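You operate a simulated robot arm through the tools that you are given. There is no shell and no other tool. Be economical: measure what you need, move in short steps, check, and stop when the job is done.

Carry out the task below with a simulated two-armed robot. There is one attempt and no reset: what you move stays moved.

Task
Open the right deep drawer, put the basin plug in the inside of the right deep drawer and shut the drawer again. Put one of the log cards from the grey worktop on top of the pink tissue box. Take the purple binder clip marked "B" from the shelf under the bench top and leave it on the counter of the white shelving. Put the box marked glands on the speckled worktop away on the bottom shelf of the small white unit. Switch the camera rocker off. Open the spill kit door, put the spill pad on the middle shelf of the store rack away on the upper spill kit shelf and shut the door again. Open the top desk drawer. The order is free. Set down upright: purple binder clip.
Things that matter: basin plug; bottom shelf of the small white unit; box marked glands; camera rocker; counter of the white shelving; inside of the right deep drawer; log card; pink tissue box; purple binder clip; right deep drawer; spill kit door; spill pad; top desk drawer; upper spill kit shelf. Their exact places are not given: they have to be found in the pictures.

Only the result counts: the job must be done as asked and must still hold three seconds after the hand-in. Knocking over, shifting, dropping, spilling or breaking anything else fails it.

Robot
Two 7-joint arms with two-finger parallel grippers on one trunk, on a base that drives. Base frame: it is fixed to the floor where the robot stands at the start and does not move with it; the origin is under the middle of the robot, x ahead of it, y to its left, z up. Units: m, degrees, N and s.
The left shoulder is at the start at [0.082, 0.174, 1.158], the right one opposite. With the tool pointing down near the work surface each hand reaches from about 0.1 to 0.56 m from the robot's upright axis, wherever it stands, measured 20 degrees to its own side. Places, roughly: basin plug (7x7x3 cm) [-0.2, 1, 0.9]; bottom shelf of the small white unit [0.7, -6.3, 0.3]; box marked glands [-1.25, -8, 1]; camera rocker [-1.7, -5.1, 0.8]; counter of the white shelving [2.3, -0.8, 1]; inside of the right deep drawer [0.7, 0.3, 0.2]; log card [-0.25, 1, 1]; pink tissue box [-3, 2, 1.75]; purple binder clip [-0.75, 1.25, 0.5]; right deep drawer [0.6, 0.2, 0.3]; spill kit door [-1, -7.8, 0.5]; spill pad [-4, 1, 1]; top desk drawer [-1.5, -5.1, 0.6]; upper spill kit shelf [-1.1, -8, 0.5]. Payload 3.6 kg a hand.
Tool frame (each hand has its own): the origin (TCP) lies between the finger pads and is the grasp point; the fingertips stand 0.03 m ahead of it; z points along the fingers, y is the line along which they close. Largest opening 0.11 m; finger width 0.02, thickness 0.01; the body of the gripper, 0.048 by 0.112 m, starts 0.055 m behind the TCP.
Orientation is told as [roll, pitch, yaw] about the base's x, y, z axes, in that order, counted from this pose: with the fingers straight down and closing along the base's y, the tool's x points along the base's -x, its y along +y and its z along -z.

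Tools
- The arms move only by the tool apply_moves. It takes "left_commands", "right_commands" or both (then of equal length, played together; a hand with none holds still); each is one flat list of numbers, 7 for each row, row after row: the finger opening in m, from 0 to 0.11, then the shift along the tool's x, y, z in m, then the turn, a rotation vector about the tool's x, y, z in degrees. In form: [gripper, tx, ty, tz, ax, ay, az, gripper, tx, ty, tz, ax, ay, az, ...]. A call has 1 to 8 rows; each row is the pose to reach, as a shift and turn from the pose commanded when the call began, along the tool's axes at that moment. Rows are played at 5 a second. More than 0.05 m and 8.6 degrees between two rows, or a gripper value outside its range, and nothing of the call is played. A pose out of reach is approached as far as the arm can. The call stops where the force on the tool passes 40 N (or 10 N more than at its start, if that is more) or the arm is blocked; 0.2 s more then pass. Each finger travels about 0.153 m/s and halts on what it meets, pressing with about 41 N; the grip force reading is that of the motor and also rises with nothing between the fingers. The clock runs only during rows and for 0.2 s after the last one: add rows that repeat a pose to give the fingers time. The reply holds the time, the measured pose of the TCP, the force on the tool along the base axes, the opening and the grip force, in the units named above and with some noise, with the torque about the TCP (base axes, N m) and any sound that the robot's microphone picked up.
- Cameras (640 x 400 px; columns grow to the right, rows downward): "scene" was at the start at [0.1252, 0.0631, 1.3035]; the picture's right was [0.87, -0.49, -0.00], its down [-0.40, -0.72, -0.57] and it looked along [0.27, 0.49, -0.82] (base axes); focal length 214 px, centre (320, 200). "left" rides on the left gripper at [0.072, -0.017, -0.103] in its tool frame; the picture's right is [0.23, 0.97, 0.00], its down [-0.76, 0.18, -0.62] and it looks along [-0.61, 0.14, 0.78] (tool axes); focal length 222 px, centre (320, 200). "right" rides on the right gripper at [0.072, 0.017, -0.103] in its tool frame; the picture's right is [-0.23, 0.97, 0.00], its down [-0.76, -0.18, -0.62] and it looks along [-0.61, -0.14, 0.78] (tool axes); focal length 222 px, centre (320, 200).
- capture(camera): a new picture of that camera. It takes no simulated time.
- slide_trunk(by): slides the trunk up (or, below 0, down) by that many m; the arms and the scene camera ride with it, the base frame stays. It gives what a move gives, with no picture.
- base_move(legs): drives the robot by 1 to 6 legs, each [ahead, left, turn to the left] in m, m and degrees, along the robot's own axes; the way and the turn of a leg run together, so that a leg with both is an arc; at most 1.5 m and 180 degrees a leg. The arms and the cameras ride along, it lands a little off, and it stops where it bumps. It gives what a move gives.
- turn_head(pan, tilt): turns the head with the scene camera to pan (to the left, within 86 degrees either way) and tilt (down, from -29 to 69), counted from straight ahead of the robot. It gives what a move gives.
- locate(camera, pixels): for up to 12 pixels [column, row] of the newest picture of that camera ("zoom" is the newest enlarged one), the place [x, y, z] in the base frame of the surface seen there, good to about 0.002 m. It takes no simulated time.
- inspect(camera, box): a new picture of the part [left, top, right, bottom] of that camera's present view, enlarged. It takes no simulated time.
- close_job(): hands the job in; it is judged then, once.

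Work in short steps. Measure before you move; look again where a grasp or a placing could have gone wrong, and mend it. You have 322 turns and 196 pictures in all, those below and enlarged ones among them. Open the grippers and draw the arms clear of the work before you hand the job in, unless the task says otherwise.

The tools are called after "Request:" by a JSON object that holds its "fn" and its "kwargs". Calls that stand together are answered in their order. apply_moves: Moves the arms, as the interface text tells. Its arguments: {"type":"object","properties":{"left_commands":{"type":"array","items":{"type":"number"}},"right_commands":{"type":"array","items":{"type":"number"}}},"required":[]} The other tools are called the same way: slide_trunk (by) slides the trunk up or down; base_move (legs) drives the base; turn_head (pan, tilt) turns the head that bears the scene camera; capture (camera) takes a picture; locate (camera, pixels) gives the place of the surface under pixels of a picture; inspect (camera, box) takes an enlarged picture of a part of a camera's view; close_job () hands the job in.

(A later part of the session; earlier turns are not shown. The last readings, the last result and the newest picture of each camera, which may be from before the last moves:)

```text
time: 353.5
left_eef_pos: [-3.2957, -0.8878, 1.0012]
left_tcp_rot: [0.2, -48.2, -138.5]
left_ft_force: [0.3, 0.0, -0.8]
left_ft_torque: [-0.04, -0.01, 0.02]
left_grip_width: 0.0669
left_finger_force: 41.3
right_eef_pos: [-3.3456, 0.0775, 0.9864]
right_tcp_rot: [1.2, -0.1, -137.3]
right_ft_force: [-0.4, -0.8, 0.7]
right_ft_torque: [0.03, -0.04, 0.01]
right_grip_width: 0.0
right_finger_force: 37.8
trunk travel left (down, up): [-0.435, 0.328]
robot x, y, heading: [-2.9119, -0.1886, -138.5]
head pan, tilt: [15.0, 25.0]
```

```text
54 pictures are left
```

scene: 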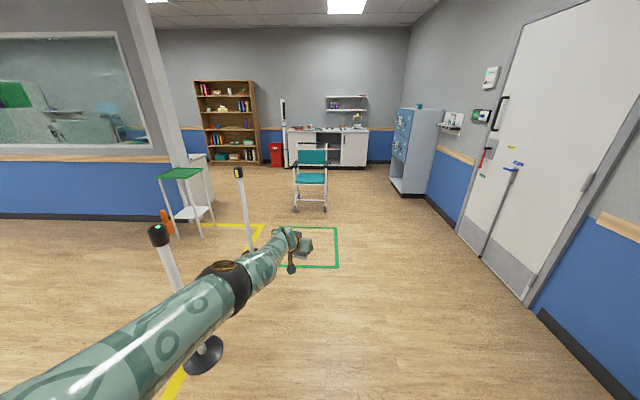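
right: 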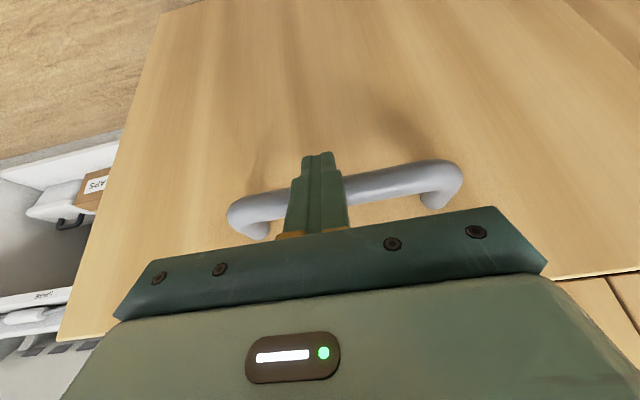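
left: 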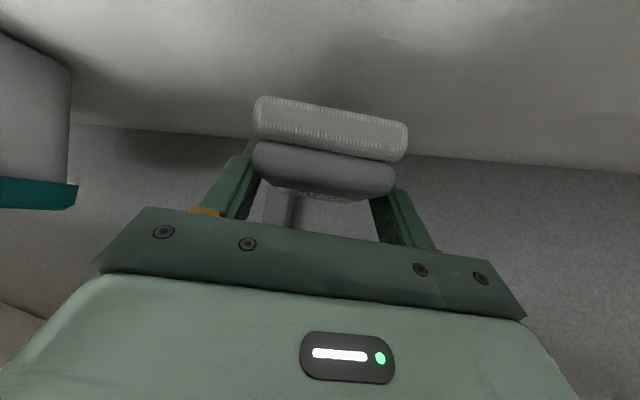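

Map in (u,n): stanchions at u≈-1.4, stool (-0.7,-4.05), chair (-1.95,-4.8), back wall n≈-7.4. I'll pass between chair and door wall at u≈-2.85, down to n≈-5.9.

Request:
{"fn": "base_move", "kwargs": {"legs": [[0, 0, 11.4], [0, -0.65, 0], [1.4, 0, 0]]}}

Request:
{"fn": "turn_head", "kwargs": {"pan": 0, "tilt": 30}}

Request:
{"fn": "capture", "kwargs": {"camera": "scene"}}

```text
time: 364.4
left_eef_pos: [-4.4733, -1.7073, 1.0007]
left_tcp_rot: [0.2, -48.2, -125.6]
left_ft_force: [1.0, 0.1, -1.0]
left_ft_torque: [0.03, 0.03, -0.02]
left_grip_width: 0.0669
left_finger_force: 40.9
right_eef_pos: [-4.7375, -0.7755, 0.9858]
right_tcp_rot: [1.3, 0.0, -124.4]
right_ft_force: [1.0, -0.4, 0.9]
right_ft_torque: [0.01, -0.03, 0.0]
right_grip_width: 0.0
right_finger_force: 37.8
trunk travel left (down, up): [-0.435, 0.328]
robot x, y, heading: [-4.2537, -0.9403, -125.7]
head pan, tilt: [15.0, 25.0]
```

```text
time: 365.2
left_eef_pos: [-4.4733, -1.7067, 1.0011]
left_tcp_rot: [0.2, -48.2, -125.7]
left_ft_force: [-0.4, -0.5, -2.0]
left_ft_torque: [0.0, -0.01, 0.0]
left_grip_width: 0.0667
left_finger_force: 40.9
right_eef_pos: [-4.737, -0.7758, 0.9847]
right_tcp_rot: [1.3, -0.2, -124.5]
right_ft_force: [0.4, -0.4, 0.9]
right_ft_torque: [-0.02, 0.01, -0.03]
right_grip_width: 0.0
right_finger_force: 37.7
trunk travel left (down, up): [-0.435, 0.328]
robot x, y, heading: [-4.2509, -0.9356, -125.7]
head pan, tilt: [0.0, 30.0]
```

```text
53 pictures are left
```

scene: 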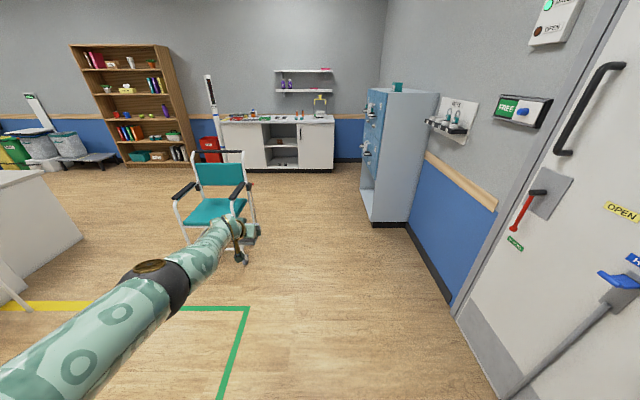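

The gap lies between the chair and the blue cabinet; I measure it.

Request:
{"fn": "locate", "kwargs": {"camera": "scene", "pixels": [[246, 260], [262, 235], [250, 185], [372, 222], [385, 110], [362, 120], [250, 165], [310, 165], [410, 225], [600, 275], [175, 195]]}}

```text
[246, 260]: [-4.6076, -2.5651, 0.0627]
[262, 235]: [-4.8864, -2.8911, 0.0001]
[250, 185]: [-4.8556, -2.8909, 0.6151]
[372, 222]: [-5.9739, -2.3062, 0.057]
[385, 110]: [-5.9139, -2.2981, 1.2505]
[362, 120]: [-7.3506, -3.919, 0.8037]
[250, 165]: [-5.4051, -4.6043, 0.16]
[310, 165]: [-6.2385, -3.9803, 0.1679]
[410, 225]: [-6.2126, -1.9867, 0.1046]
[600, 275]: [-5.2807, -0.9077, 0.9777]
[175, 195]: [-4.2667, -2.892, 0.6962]
```

Gap is u -3.38..-2.13; I'll run at u≈-2.63.

Request:
{"fn": "base_move", "kwargs": {"legs": [[0, 0.2, -1.4], [1.3, 0, 0], [1.3, 0, 0]]}}

Request:
{"fn": "turn_head", "kwargs": {"pan": 75, "tilt": 15}}

Request:
{"fn": "capture", "kwargs": {"camera": "scene"}}

```text
time: 379.2
left_eef_pos: [-5.8648, -3.9645, 1.0007]
left_tcp_rot: [0.2, -48.1, -125.8]
left_ft_force: [0.0, -0.3, -0.6]
left_ft_torque: [0.03, -0.02, 0.0]
left_grip_width: 0.0667
left_finger_force: 41.1
right_eef_pos: [-6.1273, -3.0335, 0.9863]
right_tcp_rot: [1.3, -0.1, -124.5]
right_ft_force: [-0.1, 0.6, -0.4]
right_ft_torque: [-0.04, 0.05, 0.0]
right_grip_width: 0.0
right_finger_force: 37.9
trunk travel left (down, up): [-0.435, 0.328]
robot x, y, heading: [-5.6446, -3.1916, -126.0]
head pan, tilt: [0.0, 30.0]
```

```text
time: 380.7
left_eef_pos: [-5.8652, -3.9648, 1.0012]
left_tcp_rot: [0.1, -48.2, -125.8]
left_ft_force: [-0.3, 0.0, -0.3]
left_ft_torque: [0.0, 0.01, -0.04]
left_grip_width: 0.067
left_finger_force: 41.0
right_eef_pos: [-6.1277, -3.0331, 0.9856]
right_tcp_rot: [1.3, -0.2, -124.5]
right_ft_force: [-0.6, 0.8, -0.2]
right_ft_torque: [0.0, 0.01, 0.01]
right_grip_width: 0.0001
right_finger_force: 38.2
trunk travel left (down, up): [-0.435, 0.328]
robot x, y, heading: [-5.6431, -3.1981, -125.9]
head pan, tilt: [75.0, 15.0]
```

```text
52 pictures are left
```

scene: 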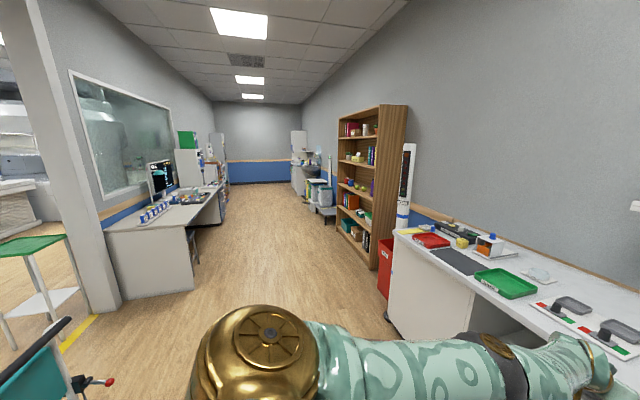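

The corridor toward +u is free. I back 0.1, turn left to heading -37°, and drive ahead 2.6 m.

Request:
{"fn": "base_move", "kwargs": {"legs": [[-0.12, 0, 0], [0, 0, 89], [1.3, 0, 0], [1.3, 0, 0]]}}

Request:
{"fn": "turn_head", "kwargs": {"pan": 0, "tilt": 20}}

Request:
{"fn": "capture", "kwargs": {"camera": "scene"}}

```text
time: 398.1
left_eef_pos: [-2.6746, -4.7892, 1.0015]
left_tcp_rot: [0.2, -48.2, -35.0]
left_ft_force: [-0.6, 0.7, 0.1]
left_ft_torque: [-0.04, 0.03, 0.02]
left_grip_width: 0.0666
left_finger_force: 41.2
right_eef_pos: [-3.6035, -5.0591, 0.9863]
right_tcp_rot: [1.3, -0.1, -33.9]
right_ft_force: [0.7, -1.1, 0.0]
right_ft_torque: [-0.02, -0.04, 0.02]
right_grip_width: 0.0
right_finger_force: 38.1
trunk travel left (down, up): [-0.435, 0.328]
robot x, y, heading: [-3.4481, -4.5771, -35.1]
head pan, tilt: [75.0, 15.0]
```

```text
time: 399.5
left_eef_pos: [-2.6745, -4.7879, 1.0014]
left_tcp_rot: [0.2, -48.2, -35.0]
left_ft_force: [0.3, 0.2, -0.3]
left_ft_torque: [0.0, 0.0, 0.0]
left_grip_width: 0.0665
left_finger_force: 41.1
right_eef_pos: [-3.6035, -5.0599, 0.9848]
right_tcp_rot: [1.3, -0.2, -33.8]
right_ft_force: [-0.3, -0.2, -0.8]
right_ft_torque: [0.0, 0.02, 0.02]
right_grip_width: 0.0
right_finger_force: 38.0
trunk travel left (down, up): [-0.435, 0.328]
robot x, y, heading: [-3.4467, -4.5748, -35.2]
head pan, tilt: [0.0, 20.0]
```

```text
51 pictures are left
```

scene: 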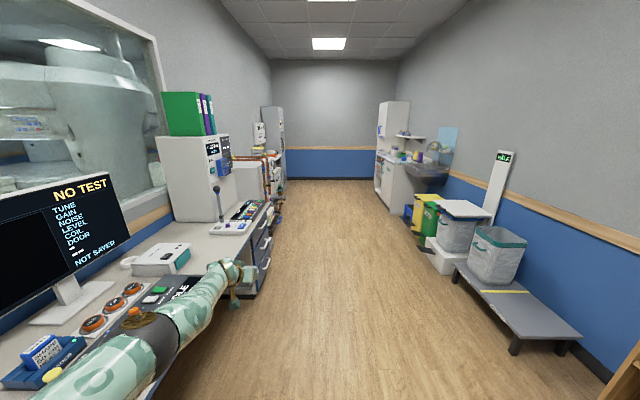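

I check the right-hand obstacles' and desk's extents.

Request:
{"fn": "locate", "kwargs": {"camera": "scene", "pixels": [[515, 348], [457, 265], [412, 235], [405, 215], [440, 265], [262, 290], [270, 240], [285, 180], [375, 200], [390, 180], [265, 265], [240, 225]]}}

Request:
{"fn": "inspect", "kwargs": {"camera": "scene", "box": [340, 90, 460, 270]}}

```text
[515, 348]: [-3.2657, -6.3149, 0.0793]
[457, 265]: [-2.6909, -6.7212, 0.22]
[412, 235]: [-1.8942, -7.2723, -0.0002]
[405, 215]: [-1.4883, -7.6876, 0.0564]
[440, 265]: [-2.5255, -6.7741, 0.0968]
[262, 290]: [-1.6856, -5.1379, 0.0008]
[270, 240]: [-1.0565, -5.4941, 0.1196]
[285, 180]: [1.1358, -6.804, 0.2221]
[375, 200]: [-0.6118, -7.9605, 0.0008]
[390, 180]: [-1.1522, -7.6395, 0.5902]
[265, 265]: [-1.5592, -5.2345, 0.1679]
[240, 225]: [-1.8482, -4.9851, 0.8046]
```

```text
2.22 times, centred on (400, 180) of scene
```

zoom: 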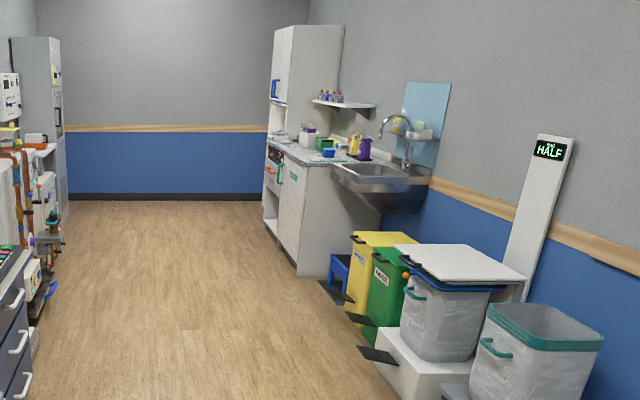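

The spill-kit cabinet front is at n≈-6.79, u≈3.7; the corridor centre is n≈-5.9. I drive 2.5 m ahead.

Request:
{"fn": "base_move", "kwargs": {"legs": [[0, -0.12, -1.9], [1.3, 0, 0], [1.3, 0, 0]]}}

Request:
{"fn": "turn_head", "kwargs": {"pan": -50, "tilt": 30}}

Request:
{"fn": "capture", "kwargs": {"camera": "scene"}}

```text
time: 413.1
left_eef_pos: [-0.6475, -6.4765, 1.0006]
left_tcp_rot: [0.2, -48.2, -36.2]
left_ft_force: [0.0, 0.6, -0.1]
left_ft_torque: [-0.03, 0.02, -0.02]
left_grip_width: 0.0668
left_finger_force: 41.8
right_eef_pos: [-1.581, -6.7282, 0.9844]
right_tcp_rot: [1.3, -0.2, -35.1]
right_ft_force: [-0.6, -0.8, 1.0]
right_ft_torque: [-0.01, -0.01, -0.04]
right_grip_width: 0.0001
right_finger_force: 37.8
trunk travel left (down, up): [-0.435, 0.328]
robot x, y, heading: [-1.4136, -6.2437, -36.2]
head pan, tilt: [0.0, 20.0]
```

```text
time: 414.3
left_eef_pos: [-0.6463, -6.4773, 1.0022]
left_tcp_rot: [0.2, -48.2, -36.2]
left_ft_force: [-0.8, -0.3, 0.1]
left_ft_torque: [0.01, 0.02, -0.01]
left_grip_width: 0.0669
left_finger_force: 40.9
right_eef_pos: [-1.5818, -6.7291, 0.9873]
right_tcp_rot: [1.3, -0.2, -35.0]
right_ft_force: [-0.1, -0.1, -0.6]
right_ft_torque: [0.02, -0.05, 0.04]
right_grip_width: 0.0
right_finger_force: 37.6
trunk travel left (down, up): [-0.435, 0.328]
robot x, y, heading: [-1.4106, -6.2495, -36.3]
head pan, tilt: [-50.0, 30.0]
```

```text
49 pictures are left
```

scene: 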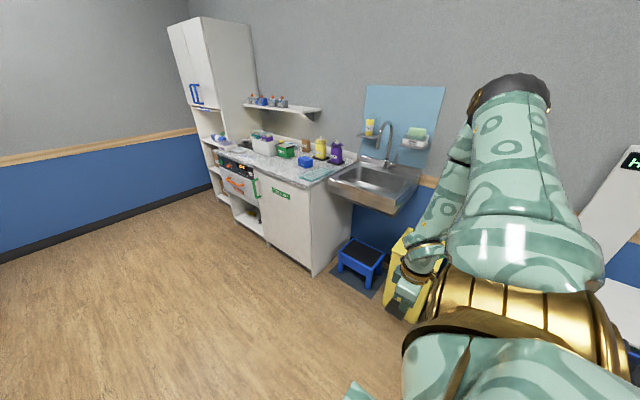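

I move 0.25 away from the cabinets, turn to face them and look closely.

Request:
{"fn": "base_move", "kwargs": {"legs": [[0.35, 0.22, 0], [0, 0, -90.8]]}}

Request:
{"fn": "turn_head", "kwargs": {"pan": 20, "tilt": 35}}

Request:
{"fn": "capture", "kwargs": {"camera": "scene"}}

```text
time: 420.7
left_eef_pos: [-1.2084, -7.0475, 1.0011]
left_tcp_rot: [0.3, -48.2, -124.9]
left_ft_force: [-0.2, 0.2, -0.5]
left_ft_torque: [0.01, 0.01, 0.0]
left_grip_width: 0.0664
left_finger_force: 41.4
right_eef_pos: [-1.4824, -6.1184, 0.9857]
right_tcp_rot: [1.4, -0.2, -123.7]
right_ft_force: [0.3, 0.3, 0.4]
right_ft_torque: [0.02, 0.0, 0.01]
right_grip_width: 0.0
right_finger_force: 37.4
trunk travel left (down, up): [-0.435, 0.328]
robot x, y, heading: [-1.0001, -6.2759, -125.2]
head pan, tilt: [-50.0, 30.0]
```

```text
time: 422.1
left_eef_pos: [-1.2073, -7.0472, 1.0013]
left_tcp_rot: [0.2, -48.2, -124.8]
left_ft_force: [1.0, -0.1, -0.6]
left_ft_torque: [0.04, 0.01, -0.02]
left_grip_width: 0.0666
left_finger_force: 40.7
right_eef_pos: [-1.4827, -6.1197, 0.9847]
right_tcp_rot: [1.3, -0.3, -123.8]
right_ft_force: [0.0, -0.2, 0.5]
right_ft_torque: [-0.02, 0.03, -0.03]
right_grip_width: 0.0
right_finger_force: 37.9
trunk travel left (down, up): [-0.435, 0.328]
robot x, y, heading: [-0.9971, -6.2754, -124.9]
head pan, tilt: [20.0, 35.0]
```

```text
48 pictures are left
```

scene: 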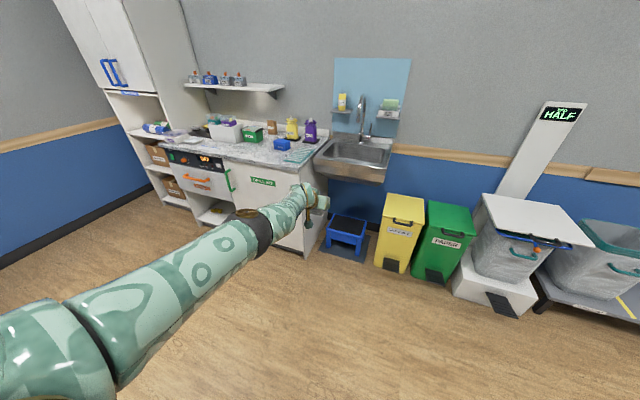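

The spill-kit door carries a green label (262,182) and a green vertical handle at its left (229,180). I zoom and measure.

Request:
{"fn": "inspect", "kwargs": {"camera": "scene", "box": [150, 110, 330, 260]}}

Request:
{"fn": "locate", "kwargs": {"camera": "scene", "pixels": [[226, 170], [229, 180], [231, 190], [238, 185], [262, 195], [280, 195], [302, 250], [250, 215], [242, 165], [255, 155], [282, 144], [252, 131]]}}

```text
2.67 times, centred on (240, 185) of scene
```

zoom: 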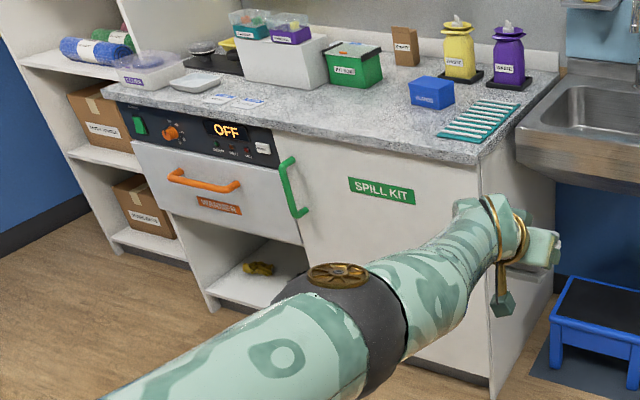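

```text
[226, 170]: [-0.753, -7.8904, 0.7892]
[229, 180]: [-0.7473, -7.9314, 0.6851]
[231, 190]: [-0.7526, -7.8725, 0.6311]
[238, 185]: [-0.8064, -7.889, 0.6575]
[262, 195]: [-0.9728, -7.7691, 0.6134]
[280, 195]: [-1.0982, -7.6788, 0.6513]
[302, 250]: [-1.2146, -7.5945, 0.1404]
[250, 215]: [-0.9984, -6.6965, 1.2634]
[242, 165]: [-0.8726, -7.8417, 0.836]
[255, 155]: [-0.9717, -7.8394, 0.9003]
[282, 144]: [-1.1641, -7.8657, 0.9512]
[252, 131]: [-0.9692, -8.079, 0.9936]
```

Handle: vertical green bar at u≈4.15, n≈-6.74, z 0.63–0.79; hinge at right (u≈3.62). I'll open with the right hand; first unfold it outward-forward.

Request:
{"fn": "apply_moves", "kwargs": {"right_commands": [0.06, -0.045, -0.0125, 0.005, 0, -3, 0, 0.08, -0.09, -0.025, 0.01, 0, -6, 0, 0.08, -0.135, -0.0375, 0.015, 0, -9, 0, 0.08, -0.18, -0.05, 0.02, 0, -12, 0, 0.08, -0.225, -0.0625, 0.025, 0, -15, 0, 0.08, -0.27, -0.075, 0.03, 0, -18, 0, 0.08, -0.315, -0.0875, 0.035, 0, -21, 0, 0.08, -0.36, -0.1, 0.04, 0, -24, 0]}}

Request:
{"fn": "apply_moves", "kwargs": {"right_commands": [0.08, -0.03, 0.02, 0.015, 0, -2, 0, 0.08, -0.06, 0.045, 0.03, 0, -4, 0, 0.08, -0.085, 0.08, 0.04, 0, -6, 0, 0.08, -0.105, 0.12, 0.05, 0, -8, 0, 0.08, -0.125, 0.16, 0.055, 0, -10, 0, 0.08, -0.145, 0.2, 0.06, 0, -12, 0, 0.08, -0.16, 0.245, 0.065, 0, -14, 0, 0.08, -0.175, 0.29, 0.07, 0, -16, 0]}}

```text
time: 423.9
left_eef_pos: [-1.2069, -7.0505, 0.9983]
left_tcp_rot: [0.0, -48.1, -124.8]
left_ft_force: [0.1, -0.9, -0.7]
left_ft_torque: [0.0, 0.04, 0.01]
left_grip_width: 0.0668
left_finger_force: 40.9
right_eef_pos: [-1.7623, -6.385, 1.0075]
right_tcp_rot: [1.3, -24.0, -124.4]
right_ft_force: [0.4, 0.9, -0.1]
right_ft_torque: [0.0, -0.02, 0.01]
right_grip_width: 0.0798
right_finger_force: 0.1
right hand out of reach, approached as far as the arm can: row 7, 8
trunk travel left (down, up): [-0.435, 0.328]
robot x, y, heading: [-0.9972, -6.2764, -125.1]
head pan, tilt: [20.0, 35.0]
```

```text
time: 425.7
left_eef_pos: [-1.2056, -7.0503, 0.9992]
left_tcp_rot: [-0.2, -48.2, -124.7]
left_ft_force: [0.8, -0.2, -0.8]
left_ft_torque: [0.02, 0.02, 0.02]
left_grip_width: 0.0667
left_finger_force: 41.4
right_eef_pos: [-1.6048, -6.6296, 1.0768]
right_tcp_rot: [2.1, -40.0, -125.6]
right_ft_force: [0.4, -0.6, 0.4]
right_ft_torque: [0.05, 0.07, -0.03]
right_grip_width: 0.0799
right_finger_force: 0.1
right hand out of reach, approached as far as the arm can: row 1, 2, 3, 4, 5, 6, 7, 8
trunk travel left (down, up): [-0.435, 0.328]
robot x, y, heading: [-0.9967, -6.2746, -125.2]
head pan, tilt: [20.0, 35.0]
```

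The right hand is in front (f 0.64). I retract the left hand 0.25 m, lower and pitch the right hand to -60°, and lower the trunk.

Request:
{"fn": "apply_moves", "kwargs": {"left_commands": [0.04, 0.028, 0, -0.031, 0, 0, 0, 0.04, 0.056, 0, -0.062, 0, 0, 0, 0.04, 0.084, 0, -0.093, 0, 0, 0, 0.04, 0.112, 0, -0.124, 0, 0, 0, 0.04, 0.14, 0, -0.155, 0, 0, 0, 0.04, 0.167, 0, -0.186, 0, 0, 0], "right_commands": [0.08, -0.002, 0, 0.0235, 0, -3.3, 0, 0.08, -0.004, 0, 0.047, 0, -6.6, 0, 0.08, -0.006, 0, 0.0705, 0, -10, 0, 0.08, -0.008, 0, 0.094, 0, -13.3, 0, 0.08, -0.01, 0, 0.1175, 0, -16.6, 0, 0.08, -0.0123, 0, 0.141, 0, -20, 0]}}

Request:
{"fn": "slide_trunk", "kwargs": {"by": -0.25}}

```text
time: 427.1
left_eef_pos: [-1.1839, -7.0125, 1.0019]
left_tcp_rot: [0.3, -48.1, -124.8]
left_ft_force: [0.0, -0.5, -1.1]
left_ft_torque: [-0.03, 0.0, -0.02]
left_grip_width: 0.0668
left_finger_force: 41.1
left hand out of reach, approached as far as the arm can: row 2, 3, 4, 5, 6
right_eef_pos: [-1.6319, -6.6473, 1.1221]
right_tcp_rot: [2.3, -57.2, -125.8]
right_ft_force: [0.3, 0.2, -0.4]
right_ft_torque: [0.0, 0.02, -0.02]
right_grip_width: 0.0801
right_finger_force: 0.0
right hand out of reach, approached as far as the arm can: row 1, 2, 3, 4, 5, 6
trunk travel left (down, up): [-0.435, 0.328]
robot x, y, heading: [-0.9952, -6.2782, -125.0]
head pan, tilt: [20.0, 35.0]
```

```text
time: 429.7
left_eef_pos: [-1.1857, -7.0166, 0.751]
left_tcp_rot: [0.2, -48.2, -124.9]
left_ft_force: [-0.8, 0.6, -0.3]
left_ft_torque: [0.01, -0.03, 0.02]
left_grip_width: 0.0667
left_finger_force: 41.4
right_eef_pos: [-1.6351, -6.6564, 0.8168]
right_tcp_rot: [2.3, -51.1, -125.7]
right_ft_force: [-0.3, -0.7, -0.5]
right_ft_torque: [0.02, -0.01, 0.02]
right_grip_width: 0.08
right_finger_force: 0.0
trunk travel left (down, up): [-0.185, 0.578]
robot x, y, heading: [-0.9953, -6.2778, -125.0]
head pan, tilt: [20.0, 35.0]
```

The left hand can't retract, so I approach with the robot turned 20° left, keeping the left hand off the cabinets.

Request:
{"fn": "base_move", "kwargs": {"legs": [[0, 1.17, 0], [0.24, 0, 0], [0, 0, 18]]}}

Request:
{"fn": "slide_trunk", "kwargs": {"by": -0.1}}

Request:
{"fn": "capture", "kwargs": {"camera": "right"}}

```text
time: 438.1
left_eef_pos: [-0.1545, -7.9298, 0.7516]
left_tcp_rot: [0.2, -48.1, -108.6]
left_ft_force: [0.6, 0.0, -0.1]
left_ft_torque: [0.0, 0.0, 0.03]
left_grip_width: 0.0669
left_finger_force: 41.3
right_eef_pos: [-0.6889, -7.7104, 0.8157]
right_tcp_rot: [2.3, -51.1, -109.4]
right_ft_force: [0.6, -0.1, -0.5]
right_ft_torque: [0.0, 0.03, 0.02]
right_grip_width: 0.0798
right_finger_force: 0.0
trunk travel left (down, up): [-0.185, 0.578]
robot x, y, heading: [-0.1825, -7.1668, -108.9]
head pan, tilt: [20.0, 35.0]
```

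```text
time: 439.4
left_eef_pos: [-0.154, -7.9284, 0.6525]
left_tcp_rot: [0.2, -48.1, -108.7]
left_ft_force: [-0.6, 1.2, -0.5]
left_ft_torque: [0.0, 0.02, 0.01]
left_grip_width: 0.0666
left_finger_force: 41.2
right_eef_pos: [-0.6911, -7.7158, 0.6599]
right_tcp_rot: [2.3, -44.8, -109.3]
right_ft_force: [-0.4, -0.5, 0.2]
right_ft_torque: [-0.01, 0.01, 0.02]
right_grip_width: 0.0801
right_finger_force: 0.1
trunk travel left (down, up): [-0.085, 0.678]
robot x, y, heading: [-0.1831, -7.1718, -108.7]
head pan, tilt: [20.0, 35.0]
```

```text
46 pictures are left
```

right: 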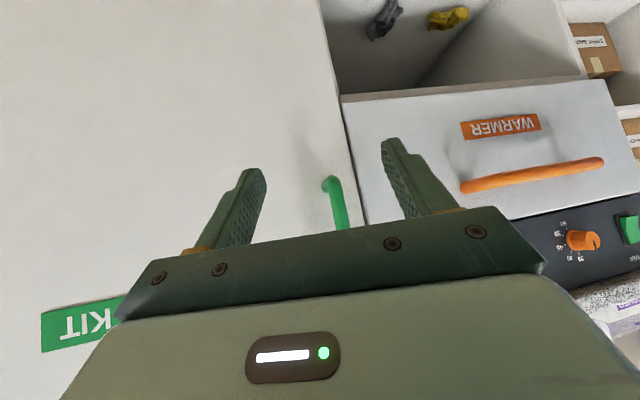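

The handle bar is centred between the fingers. I raise 3 cm and drive 0.165 ahead.

Request:
{"fn": "apply_moves", "kwargs": {"right_commands": [0.08, -0.021, 0, -0.021, 0, 0, 0]}}

Request:
{"fn": "base_move", "kwargs": {"legs": [[0.16, -0.005, 0]]}}

Request:
{"fn": "capture", "kwargs": {"camera": "right"}}

```text
time: 439.8
left_eef_pos: [-0.1553, -7.9289, 0.6518]
left_tcp_rot: [0.2, -48.2, -108.6]
left_ft_force: [1.3, 0.4, -0.3]
left_ft_torque: [0.0, 0.0, 0.01]
left_grip_width: 0.0667
left_finger_force: 40.8
right_eef_pos: [-0.6929, -7.7155, 0.6879]
right_tcp_rot: [2.3, -44.7, -109.4]
right_ft_force: [-0.2, -0.3, 0.3]
right_ft_torque: [0.0, 0.01, -0.02]
right_grip_width: 0.0799
right_finger_force: 0.2
trunk travel left (down, up): [-0.085, 0.678]
robot x, y, heading: [-0.1864, -7.1673, -108.6]
head pan, tilt: [20.0, 35.0]
```

```text
time: 441.2
left_eef_pos: [-0.212, -8.0795, 0.6499]
left_tcp_rot: [0.3, -48.1, -108.7]
left_ft_force: [0.3, -0.1, -0.6]
left_ft_torque: [0.01, -0.03, 0.01]
left_grip_width: 0.0665
left_finger_force: 41.3
right_eef_pos: [-0.7491, -7.867, 0.6883]
right_tcp_rot: [2.3, -44.7, -109.3]
right_ft_force: [-0.5, 0.3, 1.3]
right_ft_torque: [0.0, -0.02, -0.01]
right_grip_width: 0.0797
right_finger_force: 0.0
trunk travel left (down, up): [-0.085, 0.678]
robot x, y, heading: [-0.241, -7.3162, -108.7]
head pan, tilt: [20.0, 35.0]
```

```text
45 pictures are left
```

right: 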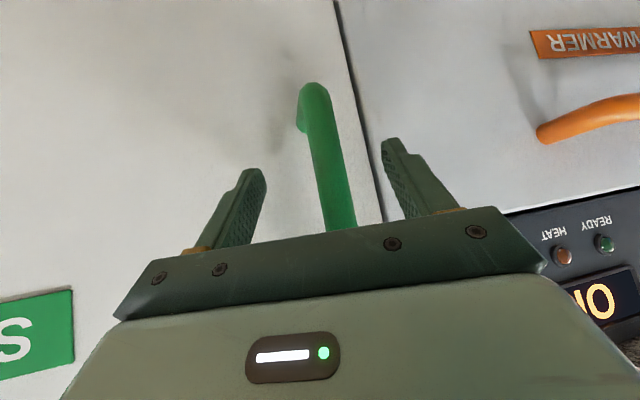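

The bar is between the fingers. Close.

Request:
{"fn": "apply_moves", "kwargs": {"right_commands": [0.0, 0, 0, 0, 0, 0, 0, 0.0, 0, 0, 0, 0, 0, 0, 0.0, 0, 0, 0, 0, 0, 0]}}

```text
time: 442.0
left_eef_pos: [-0.2072, -8.0807, 0.6498]
left_tcp_rot: [0.0, -48.0, -108.4]
left_ft_force: [0.3, -0.5, -0.3]
left_ft_torque: [0.01, 0.0, 0.02]
left_grip_width: 0.0666
left_finger_force: 41.3
right_eef_pos: [-0.7426, -7.8681, 0.6885]
right_tcp_rot: [2.2, -44.7, -108.6]
right_ft_force: [32.4, -5.0, -6.3]
right_ft_torque: [-0.63, 1.26, 0.61]
right_grip_width: 0.0201
right_finger_force: 45.1
trunk travel left (down, up): [-0.085, 0.678]
robot x, y, heading: [-0.2419, -7.3181, -108.4]
head pan, tilt: [20.0, 35.0]
```

Handle gripped (0.020 m). I pull along the hinge arc with the base, first two short legs.

Request:
{"fn": "base_move", "kwargs": {"legs": [[-0.11, 0.0147, 0], [-0.111, -0.0086, 0]]}}

Request:
{"fn": "capture", "kwargs": {"camera": "right"}}

```text
time: 444.0
left_eef_pos: [-0.1342, -7.8746, 0.651]
left_tcp_rot: [0.1, -48.2, -108.5]
left_ft_force: [-0.8, 0.2, -1.2]
left_ft_torque: [0.03, -0.01, 0.01]
left_grip_width: 0.0668
left_finger_force: 41.0
right_eef_pos: [-0.6703, -7.66, 0.6893]
right_tcp_rot: [2.2, -44.8, -109.1]
right_ft_force: [20.0, -3.1, -2.7]
right_ft_torque: [0.13, 0.96, 0.34]
right_grip_width: 0.0202
right_finger_force: 45.5
trunk travel left (down, up): [-0.085, 0.678]
robot x, y, heading: [-0.1633, -7.1135, -108.6]
head pan, tilt: [20.0, 35.0]
```

```text
44 pictures are left
```

right: 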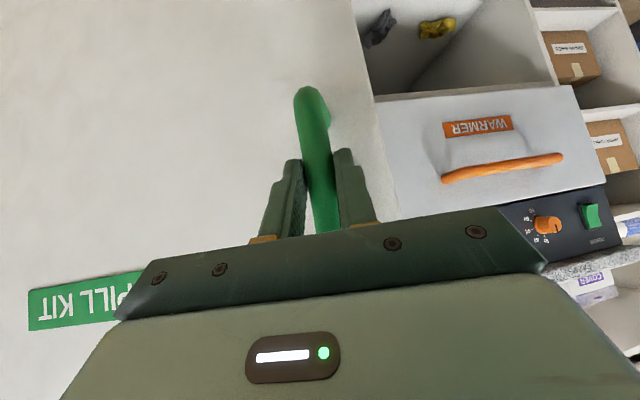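

The door swings out. I continue along the arc.

Request:
{"fn": "base_move", "kwargs": {"legs": [[-0.1067, -0.0315, 0], [-0.0978, -0.053, 0], [-0.0847, -0.0721, 0]]}}

Request:
{"fn": "turn_head", "kwargs": {"pan": -20, "tilt": 40}}

Request:
{"fn": "capture", "kwargs": {"camera": "scene"}}

```text
time: 446.8
left_eef_pos: [-0.1906, -7.5475, 0.6506]
left_tcp_rot: [0.2, -48.1, -108.8]
left_ft_force: [-0.3, 0.3, -1.3]
left_ft_torque: [0.02, -0.02, -0.05]
left_grip_width: 0.0666
left_finger_force: 41.2
right_eef_pos: [-0.7276, -7.3317, 0.6891]
right_tcp_rot: [2.2, -44.7, -109.4]
right_ft_force: [7.1, 3.4, -1.2]
right_ft_torque: [0.28, 1.05, 0.17]
right_grip_width: 0.0201
right_finger_force: 44.6
trunk travel left (down, up): [-0.085, 0.678]
robot x, y, heading: [-0.2139, -6.7828, -108.6]
head pan, tilt: [20.0, 35.0]
```

```text
time: 447.9
left_eef_pos: [-0.1901, -7.548, 0.6509]
left_tcp_rot: [0.3, -48.3, -108.8]
left_ft_force: [0.1, 0.5, 0.2]
left_ft_torque: [0.02, 0.01, 0.0]
left_grip_width: 0.0669
left_finger_force: 41.1
right_eef_pos: [-0.7266, -7.3323, 0.6885]
right_tcp_rot: [2.1, -44.8, -109.5]
right_ft_force: [1.5, 0.8, 0.8]
right_ft_torque: [-0.07, 1.23, 0.13]
right_grip_width: 0.0201
right_finger_force: 45.0
trunk travel left (down, up): [-0.085, 0.678]
robot x, y, heading: [-0.2121, -6.7855, -108.9]
head pan, tilt: [-20.0, 40.0]
```

```text
43 pictures are left
```

scene: 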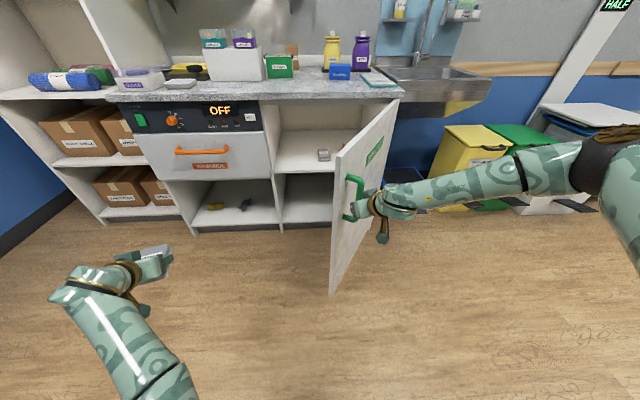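

Door ~60° open; inside shelves visible. I open further to ~85° with two more legs.

Request:
{"fn": "base_move", "kwargs": {"legs": [[-0.0678, -0.0881, 0], [-0.048, -0.1, 0]]}}

Request:
{"fn": "capture", "kwargs": {"camera": "scene"}}

Request:
{"fn": "locate", "kwargs": {"camera": "scene", "pixels": [[270, 165], [290, 150], [255, 135], [300, 160], [280, 185], [262, 110], [275, 205], [310, 170], [285, 160]]}}

```text
time: 449.9
left_eef_pos: [-0.3325, -7.378, 0.6519]
left_tcp_rot: [0.2, -48.2, -108.9]
left_ft_force: [-0.8, -0.4, -0.1]
left_ft_torque: [0.01, -0.01, 0.03]
left_grip_width: 0.0669
left_finger_force: 40.8
right_eef_pos: [-0.8696, -7.1611, 0.6893]
right_tcp_rot: [2.1, -44.7, -109.5]
right_ft_force: [13.5, 17.0, -4.9]
right_ft_torque: [0.13, 1.26, 0.14]
right_grip_width: 0.0204
right_finger_force: 44.8
trunk travel left (down, up): [-0.085, 0.678]
robot x, y, heading: [-0.3572, -6.6093, -109.1]
head pan, tilt: [-20.0, 40.0]
```

```text
42 pictures are left
```

scene: 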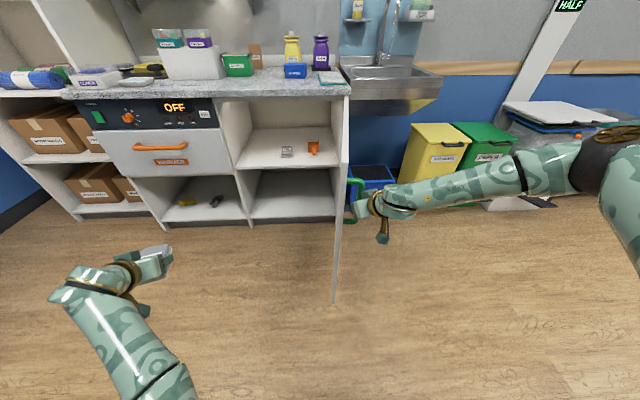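

```text
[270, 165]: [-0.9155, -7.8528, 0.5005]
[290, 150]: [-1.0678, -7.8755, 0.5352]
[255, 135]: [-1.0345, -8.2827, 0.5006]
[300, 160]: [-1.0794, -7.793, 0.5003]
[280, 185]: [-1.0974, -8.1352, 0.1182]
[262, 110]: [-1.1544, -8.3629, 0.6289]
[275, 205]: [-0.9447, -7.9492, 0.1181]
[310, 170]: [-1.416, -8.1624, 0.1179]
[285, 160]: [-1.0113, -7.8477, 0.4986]
```

Upper shelf z 0.50 (front edge n≈-6.82), with another pad at u 3.90 and an orange item at u 3.75; free at u≈4.04. I release the handle and back off.

Request:
{"fn": "apply_moves", "kwargs": {"right_commands": [0.05, 0, 0, 0, 0, 0, 0, 0.05, 0, 0, 0, 0, 0, 0]}}

Request:
{"fn": "base_move", "kwargs": {"legs": [[-0.16, 0, 0]]}}

Request:
{"fn": "apply_moves", "kwargs": {"right_commands": [0.05, -0.03, 0, -0.03, 0, 0, 0, 0.05, -0.06, 0, -0.06, 0, 0, 0, 0.05, -0.09, 0, -0.09, 0, 0, 0, 0.05, -0.12, 0, -0.12, 0, 0, 0, 0.05, -0.15, 0, -0.15, 0, 0, 0, 0.05, -0.18, 0, -0.18, 0, 0, 0, 0.05, -0.21, 0, -0.21, 0, 0, 0, 0.05, -0.24, 0, -0.24, 0, 0, 0]}}

Request:
{"fn": "capture", "kwargs": {"camera": "scene"}}

```text
time: 450.5
left_eef_pos: [-0.3339, -7.3773, 0.6522]
left_tcp_rot: [0.1, -48.2, -109.0]
left_ft_force: [0.3, -0.3, -0.1]
left_ft_torque: [0.01, -0.01, 0.02]
left_grip_width: 0.0669
left_finger_force: 41.0
right_eef_pos: [-0.8698, -7.1613, 0.688]
right_tcp_rot: [2.1, -44.8, -109.4]
right_ft_force: [-0.2, -0.7, 0.0]
right_ft_torque: [0.01, 0.02, -0.03]
right_grip_width: 0.05
right_finger_force: 0.0
trunk travel left (down, up): [-0.085, 0.678]
robot x, y, heading: [-0.3569, -6.6133, -108.9]
head pan, tilt: [-20.0, 40.0]
```

```text
time: 451.9
left_eef_pos: [-0.283, -7.2277, 0.6519]
left_tcp_rot: [0.1, -48.2, -109.1]
left_ft_force: [0.4, 0.1, 0.2]
left_ft_torque: [0.02, -0.01, -0.01]
left_grip_width: 0.0667
left_finger_force: 40.7
right_eef_pos: [-0.8209, -7.0117, 0.688]
right_tcp_rot: [2.1, -44.8, -109.5]
right_ft_force: [1.2, -0.3, 0.0]
right_ft_torque: [0.0, -0.02, -0.02]
right_grip_width: 0.0503
right_finger_force: 0.0
trunk travel left (down, up): [-0.085, 0.678]
robot x, y, heading: [-0.3035, -6.465, -108.9]
head pan, tilt: [-20.0, 40.0]
```

```text
time: 453.7
left_eef_pos: [-0.2826, -7.2291, 0.6501]
left_tcp_rot: [0.1, -48.2, -109.0]
left_ft_force: [0.1, 0.6, -0.6]
left_ft_torque: [0.0, 0.02, -0.01]
left_grip_width: 0.0668
left_finger_force: 41.6
right_eef_pos: [-0.8291, -7.0101, 1.0264]
right_tcp_rot: [2.3, -44.8, -109.6]
right_ft_force: [0.2, -0.6, -0.4]
right_ft_torque: [0.02, -0.06, -0.01]
right_grip_width: 0.0504
right_finger_force: 0.2
trunk travel left (down, up): [-0.085, 0.678]
robot x, y, heading: [-0.3052, -6.4633, -109.0]
head pan, tilt: [-20.0, 40.0]
```

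```text
41 pictures are left
```

scene: 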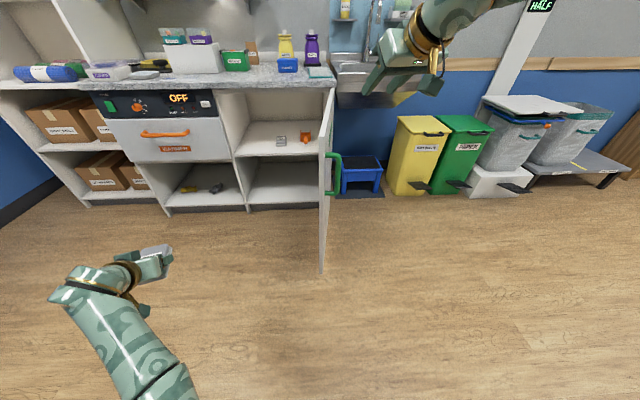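

The door stays open. I turn right 38° so the left hand can go in beside the door, and lower the left hand by 0.1.

Request:
{"fn": "base_move", "kwargs": {"legs": [[0, 0, -38], [0.245, 0.635, 0]]}}

Request:
{"fn": "apply_moves", "kwargs": {"left_commands": [0.04, 0.025, 0, 0.0223, 0, 0, 0, 0.04, 0.05, 0, 0.0446, 0, 0, 0, 0.04, 0.0743, 0, 0.0669, 0, 0, 0]}}

Request:
{"fn": "turn_head", "kwargs": {"pan": 20, "tilt": 45}}

Request:
{"fn": "capture", "kwargs": {"camera": "scene"}}

```text
time: 456.7
left_eef_pos: [-0.7496, -7.1335, 0.6475]
left_tcp_rot: [-0.5, -47.7, -147.0]
left_ft_force: [0.2, 0.3, -0.7]
left_ft_torque: [0.01, 0.01, 0.01]
left_grip_width: 0.0665
left_finger_force: 41.1
right_eef_pos: [-1.0422, -6.6263, 1.0264]
right_tcp_rot: [2.1, -44.7, -147.9]
right_ft_force: [-0.3, -0.2, -0.4]
right_ft_torque: [0.03, -0.01, -0.03]
right_grip_width: 0.0501
right_finger_force: 0.0
trunk travel left (down, up): [-0.085, 0.678]
robot x, y, heading: [-0.2918, -6.5226, -147.4]
head pan, tilt: [-20.0, 40.0]
stopped in leg 2: the force on the tool passed its limit at 50 N (the readings are from after the stop); the commanded pose is now the measured one
```

```text
time: 457.5
left_eef_pos: [-0.7514, -7.1331, 0.548]
left_tcp_rot: [-0.5, -47.7, -146.9]
left_ft_force: [0.6, 1.2, -1.1]
left_ft_torque: [0.07, -0.05, 0.02]
left_grip_width: 0.0662
left_finger_force: 40.6
right_eef_pos: [-1.0431, -6.6249, 1.0242]
right_tcp_rot: [2.1, -44.6, -147.9]
right_ft_force: [1.3, 0.3, 0.1]
right_ft_torque: [-0.01, -0.03, -0.03]
right_grip_width: 0.0503
right_finger_force: 0.1
trunk travel left (down, up): [-0.085, 0.678]
robot x, y, heading: [-0.2916, -6.5204, -147.4]
head pan, tilt: [-20.0, 40.0]
```

```text
time: 458.6
left_eef_pos: [-0.7501, -7.1331, 0.549]
left_tcp_rot: [-0.5, -47.6, -146.9]
left_ft_force: [0.6, 0.5, -0.8]
left_ft_torque: [0.12, -0.09, 0.02]
left_grip_width: 0.0667
left_finger_force: 41.1
right_eef_pos: [-1.0422, -6.6257, 1.0259]
right_tcp_rot: [2.1, -44.6, -147.9]
right_ft_force: [1.3, -1.0, -0.5]
right_ft_torque: [0.01, -0.01, -0.02]
right_grip_width: 0.0502
right_finger_force: 0.0
trunk travel left (down, up): [-0.085, 0.678]
robot x, y, heading: [-0.2947, -6.5251, -147.4]
head pan, tilt: [20.0, 45.0]
```

```text
40 pictures are left
```

scene: 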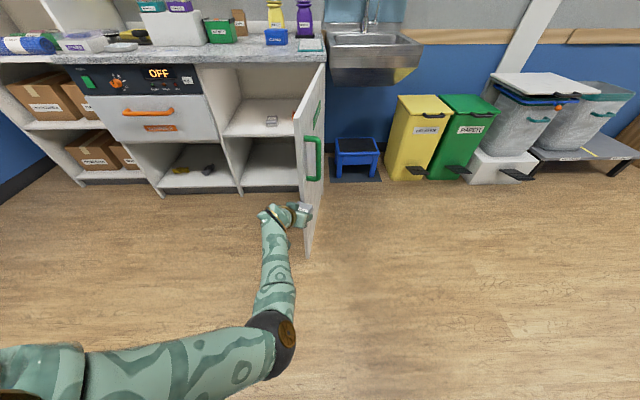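

The pad touched the door's outer face near its edge, nudging it slightly shut. I back off, go around the edge to the left, then line up.

Request:
{"fn": "base_move", "kwargs": {"legs": [[-0.094, -0.035, 0], [-0.191, 0.516, 0], [0.155, 0.057, 0]]}}

Request:
{"fn": "turn_head", "kwargs": {"pan": 10, "tilt": 40}}

Request:
{"fn": "capture", "kwargs": {"camera": "scene"}}

```text
time: 463.6
left_eef_pos: [-0.3412, -7.5249, 0.5463]
left_tcp_rot: [-0.5, -47.7, -146.5]
left_ft_force: [-0.2, -1.4, -1.6]
left_ft_torque: [0.01, -0.03, -0.01]
left_grip_width: 0.0669
left_finger_force: 41.6
right_eef_pos: [-0.6376, -7.0208, 1.026]
right_tcp_rot: [2.1, -44.7, -147.5]
right_ft_force: [-0.3, 0.6, -0.8]
right_ft_torque: [-0.01, -0.01, 0.0]
right_grip_width: 0.0499
right_finger_force: 0.0
trunk travel left (down, up): [-0.085, 0.678]
robot x, y, heading: [0.1096, -6.9115, -147.0]
head pan, tilt: [20.0, 45.0]
```

```text
time: 464.3
left_eef_pos: [-0.3409, -7.5254, 0.548]
left_tcp_rot: [-0.5, -47.7, -146.6]
left_ft_force: [1.1, -0.9, -0.4]
left_ft_torque: [0.0, -0.02, -0.02]
left_grip_width: 0.067
left_finger_force: 40.8
right_eef_pos: [-0.636, -7.0177, 1.0243]
right_tcp_rot: [2.1, -44.7, -147.6]
right_ft_force: [0.0, -0.3, 0.5]
right_ft_torque: [-0.01, -0.02, -0.01]
right_grip_width: 0.05
right_finger_force: 0.1
trunk travel left (down, up): [-0.085, 0.678]
robot x, y, heading: [0.1093, -6.9113, -146.9]
head pan, tilt: [10.0, 40.0]
```

```text
39 pictures are left
```

scene: 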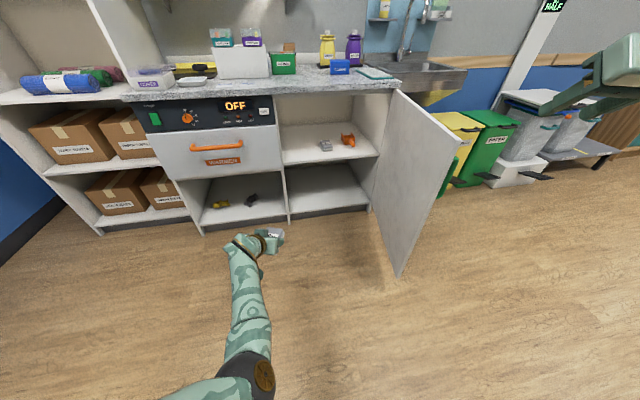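

The hand is left of the door now. I locate the door's edge to check base clearance.

Request:
{"fn": "locate", "kwargs": {"camera": "scene", "pixels": [[398, 270], [455, 145], [372, 205], [325, 146], [300, 160], [285, 150], [345, 140], [275, 130], [322, 138]]}}

```text
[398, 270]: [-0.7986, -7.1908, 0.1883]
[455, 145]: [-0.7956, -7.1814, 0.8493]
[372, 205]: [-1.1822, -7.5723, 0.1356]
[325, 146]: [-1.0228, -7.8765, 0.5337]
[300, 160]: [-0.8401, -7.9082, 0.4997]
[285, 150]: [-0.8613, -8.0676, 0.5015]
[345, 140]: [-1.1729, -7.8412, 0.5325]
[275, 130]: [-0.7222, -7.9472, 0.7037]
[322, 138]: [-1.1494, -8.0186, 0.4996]
```

Interior left limit is u≈4.19; I choose u 4.085, n -6.92. Drive left 0.07 and ahead 0.58 m, then look.

Request:
{"fn": "base_move", "kwargs": {"legs": [[0, 0.07, 0], [0.58, 0, 0]]}}

Request:
{"fn": "capture", "kwargs": {"camera": "left"}}

```text
time: 468.2
left_eef_pos: [-0.7777, -7.8928, 0.5492]
left_tcp_rot: [-0.6, -47.6, -146.5]
left_ft_force: [-0.6, 0.3, -0.8]
left_ft_torque: [-0.02, 0.0, 0.01]
left_grip_width: 0.0668
left_finger_force: 40.6
right_eef_pos: [-1.0743, -7.387, 1.0242]
right_tcp_rot: [2.1, -44.6, -147.4]
right_ft_force: [-0.8, 0.6, -0.1]
right_ft_torque: [0.02, -0.02, -0.01]
right_grip_width: 0.0501
right_finger_force: 0.1
trunk travel left (down, up): [-0.085, 0.678]
robot x, y, heading: [-0.3278, -7.2809, -147.2]
head pan, tilt: [10.0, 40.0]
```

```text
38 pictures are left
```

left: 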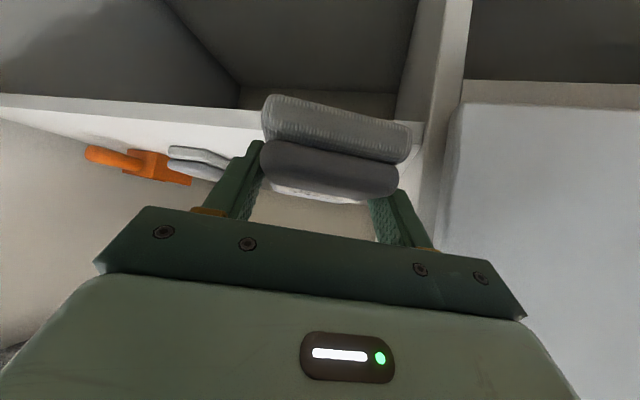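

Close to the divider on the left; I shift right 0.025 and go 0.15 further in.

Request:
{"fn": "base_move", "kwargs": {"legs": [[0, -0.028, 0], [0.155, 0, 0]]}}

Request:
{"fn": "capture", "kwargs": {"camera": "left"}}

```text
time: 470.0
left_eef_pos: [-0.9278, -7.9558, 0.547]
left_tcp_rot: [-0.6, -47.6, -146.6]
left_ft_force: [-0.6, -0.6, 0.2]
left_ft_torque: [0.0, -0.01, 0.0]
left_grip_width: 0.0669
left_finger_force: 40.4
right_eef_pos: [-1.223, -7.4522, 1.0253]
right_tcp_rot: [2.2, -44.7, -147.5]
right_ft_force: [0.8, 0.0, -0.1]
right_ft_torque: [0.02, -0.01, 0.0]
right_grip_width: 0.0501
right_finger_force: 0.1
trunk travel left (down, up): [-0.085, 0.678]
robot x, y, heading: [-0.4745, -7.3448, -147.0]
head pan, tilt: [10.0, 40.0]
```

```text
37 pictures are left
```

left: 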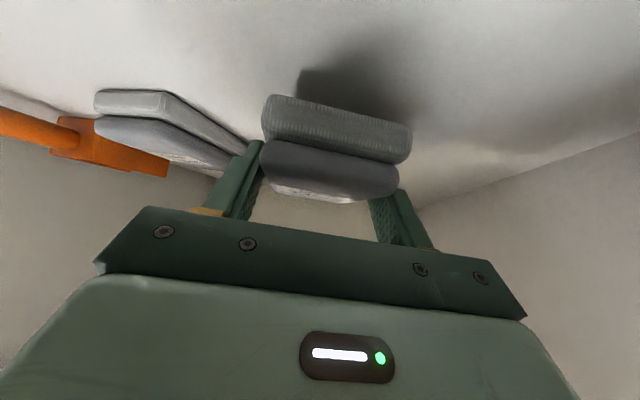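

Inside. I shift 1.5 cm left away from the other pad and lower until contact.

Request:
{"fn": "apply_moves", "kwargs": {"left_commands": [0.04, 0, 0.015, 0, 0, 0, 0, 0.04, 0.006, 0.015, 0.0055, 0, 0, 0, 0.04, 0.011, 0.015, 0.01, 0, 0, 0, 0.04, 0.0155, 0.015, 0.014, 0, 0, 0]}}

```text
time: 471.0
left_eef_pos: [-0.9194, -7.968, 0.5332]
left_tcp_rot: [-0.1, -48.2, -146.8]
left_ft_force: [2.7, 1.7, 19.0]
left_ft_torque: [0.35, -0.72, 0.04]
left_grip_width: 0.0666
left_finger_force: 41.1
right_eef_pos: [-1.2199, -7.449, 1.0277]
right_tcp_rot: [2.3, -44.9, -147.5]
right_ft_force: [0.3, 0.0, 0.1]
right_ft_torque: [0.0, 0.04, 0.02]
right_grip_width: 0.0503
right_finger_force: 0.1
trunk travel left (down, up): [-0.085, 0.678]
robot x, y, heading: [-0.4752, -7.3412, -146.9]
head pan, tilt: [10.0, 40.0]
```

Contact. I open to 8 cm, lift 1 cm and withdraw the way I came.

Request:
{"fn": "apply_moves", "kwargs": {"left_commands": [0.08, 0, 0, 0, 0, 0, 0, 0.08, 0, 0, 0, 0, 0, 0, 0.08, -0.008, 0, -0.008, 0, 0, 0, 0.08, -0.015, 0, -0.02, 0, 0, 0, 0.08, -0.015, 0, -0.06, 0, 0, 0]}}

Request:
{"fn": "capture", "kwargs": {"camera": "left"}}

```text
time: 472.2
left_eef_pos: [-0.8889, -7.9498, 0.5811]
left_tcp_rot: [-0.4, -47.7, -146.6]
left_ft_force: [0.0, 0.1, -0.3]
left_ft_torque: [0.01, 0.0, -0.01]
left_grip_width: 0.0799
left_finger_force: 0.1
right_eef_pos: [-1.2219, -7.4501, 1.0258]
right_tcp_rot: [2.1, -44.8, -147.4]
right_ft_force: [-0.4, -1.4, 0.1]
right_ft_torque: [-0.01, 0.04, 0.01]
right_grip_width: 0.0501
right_finger_force: 0.0
trunk travel left (down, up): [-0.085, 0.678]
robot x, y, heading: [-0.4701, -7.3408, -147.1]
head pan, tilt: [10.0, 40.0]
```

```text
36 pictures are left
```

left: 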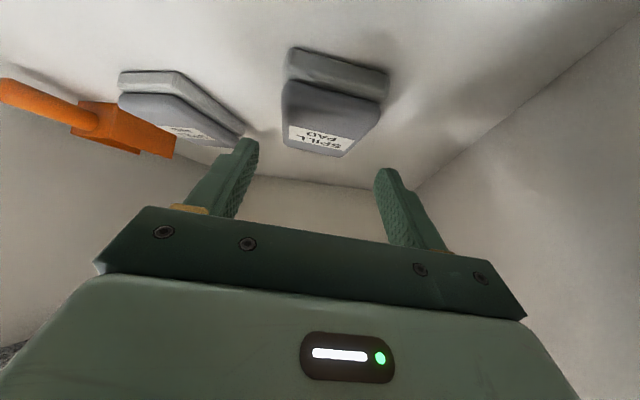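

The spill pad lies on the upper shelf. I withdraw, go around to the door's outer side, and prepare to push it shut with the closed left hand.

Request:
{"fn": "base_move", "kwargs": {"legs": [[-0.6, 0, 0], [0, 0, 19.8], [-0.15, 0, 0], [0, -0.89, 0]]}}

Request:
{"fn": "apply_moves", "kwargs": {"left_commands": [0.0, 0, 0, 0, 0, 0, 0, 0.0, 0, 0, 0, 0, 0, 0, 0, 0, 0, 0, 0, 0, 0]}}

Request:
{"fn": "turn_head", "kwargs": {"pan": 20, "tilt": 45}}

Request:
{"fn": "capture", "kwargs": {"camera": "scene"}}

```text
time: 481.9
left_eef_pos: [-0.7767, -7.0726, 0.58]
left_tcp_rot: [-0.4, -47.6, -126.7]
left_ft_force: [0.6, 0.5, 0.2]
left_ft_torque: [0.0, -0.03, 0.0]
left_grip_width: 0.08
left_finger_force: 0.1
right_eef_pos: [-1.2583, -6.7151, 1.0252]
right_tcp_rot: [2.1, -44.6, -127.9]
right_ft_force: [0.3, -0.2, -0.2]
right_ft_torque: [0.02, 0.0, 0.01]
right_grip_width: 0.0502
right_finger_force: 0.1
trunk travel left (down, up): [-0.085, 0.678]
robot x, y, heading: [-0.5926, -6.365, -127.3]
head pan, tilt: [10.0, 40.0]
```

```text
time: 482.7
left_eef_pos: [-0.7767, -7.0725, 0.5802]
left_tcp_rot: [-0.5, -47.7, -126.8]
left_ft_force: [-0.4, 0.0, -0.4]
left_ft_torque: [0.02, 0.0, -0.01]
left_grip_width: 0.0
left_finger_force: 37.7
right_eef_pos: [-1.2598, -6.7146, 1.0249]
right_tcp_rot: [2.1, -44.6, -127.7]
right_ft_force: [-0.4, -0.1, 0.4]
right_ft_torque: [0.01, 0.0, 0.0]
right_grip_width: 0.0504
right_finger_force: 0.0
trunk travel left (down, up): [-0.085, 0.678]
robot x, y, heading: [-0.5872, -6.3607, -127.3]
head pan, tilt: [10.0, 40.0]
```

```text
time: 483.5
left_eef_pos: [-0.7772, -7.0722, 0.5791]
left_tcp_rot: [-0.6, -47.7, -126.8]
left_ft_force: [0.0, 0.2, 0.3]
left_ft_torque: [0.0, 0.02, 0.04]
left_grip_width: 0.0004
left_finger_force: 37.4
right_eef_pos: [-1.2591, -6.7151, 1.0263]
right_tcp_rot: [2.1, -44.7, -127.8]
right_ft_force: [0.3, -0.4, 0.3]
right_ft_torque: [-0.02, -0.01, 0.02]
right_grip_width: 0.0502
right_finger_force: 0.0
trunk travel left (down, up): [-0.085, 0.678]
robot x, y, heading: [-0.5903, -6.3604, -127.1]
head pan, tilt: [20.0, 45.0]
```

```text
35 pictures are left
```

scene: 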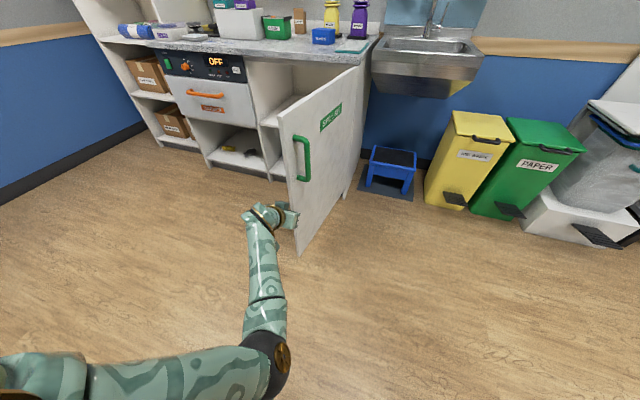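

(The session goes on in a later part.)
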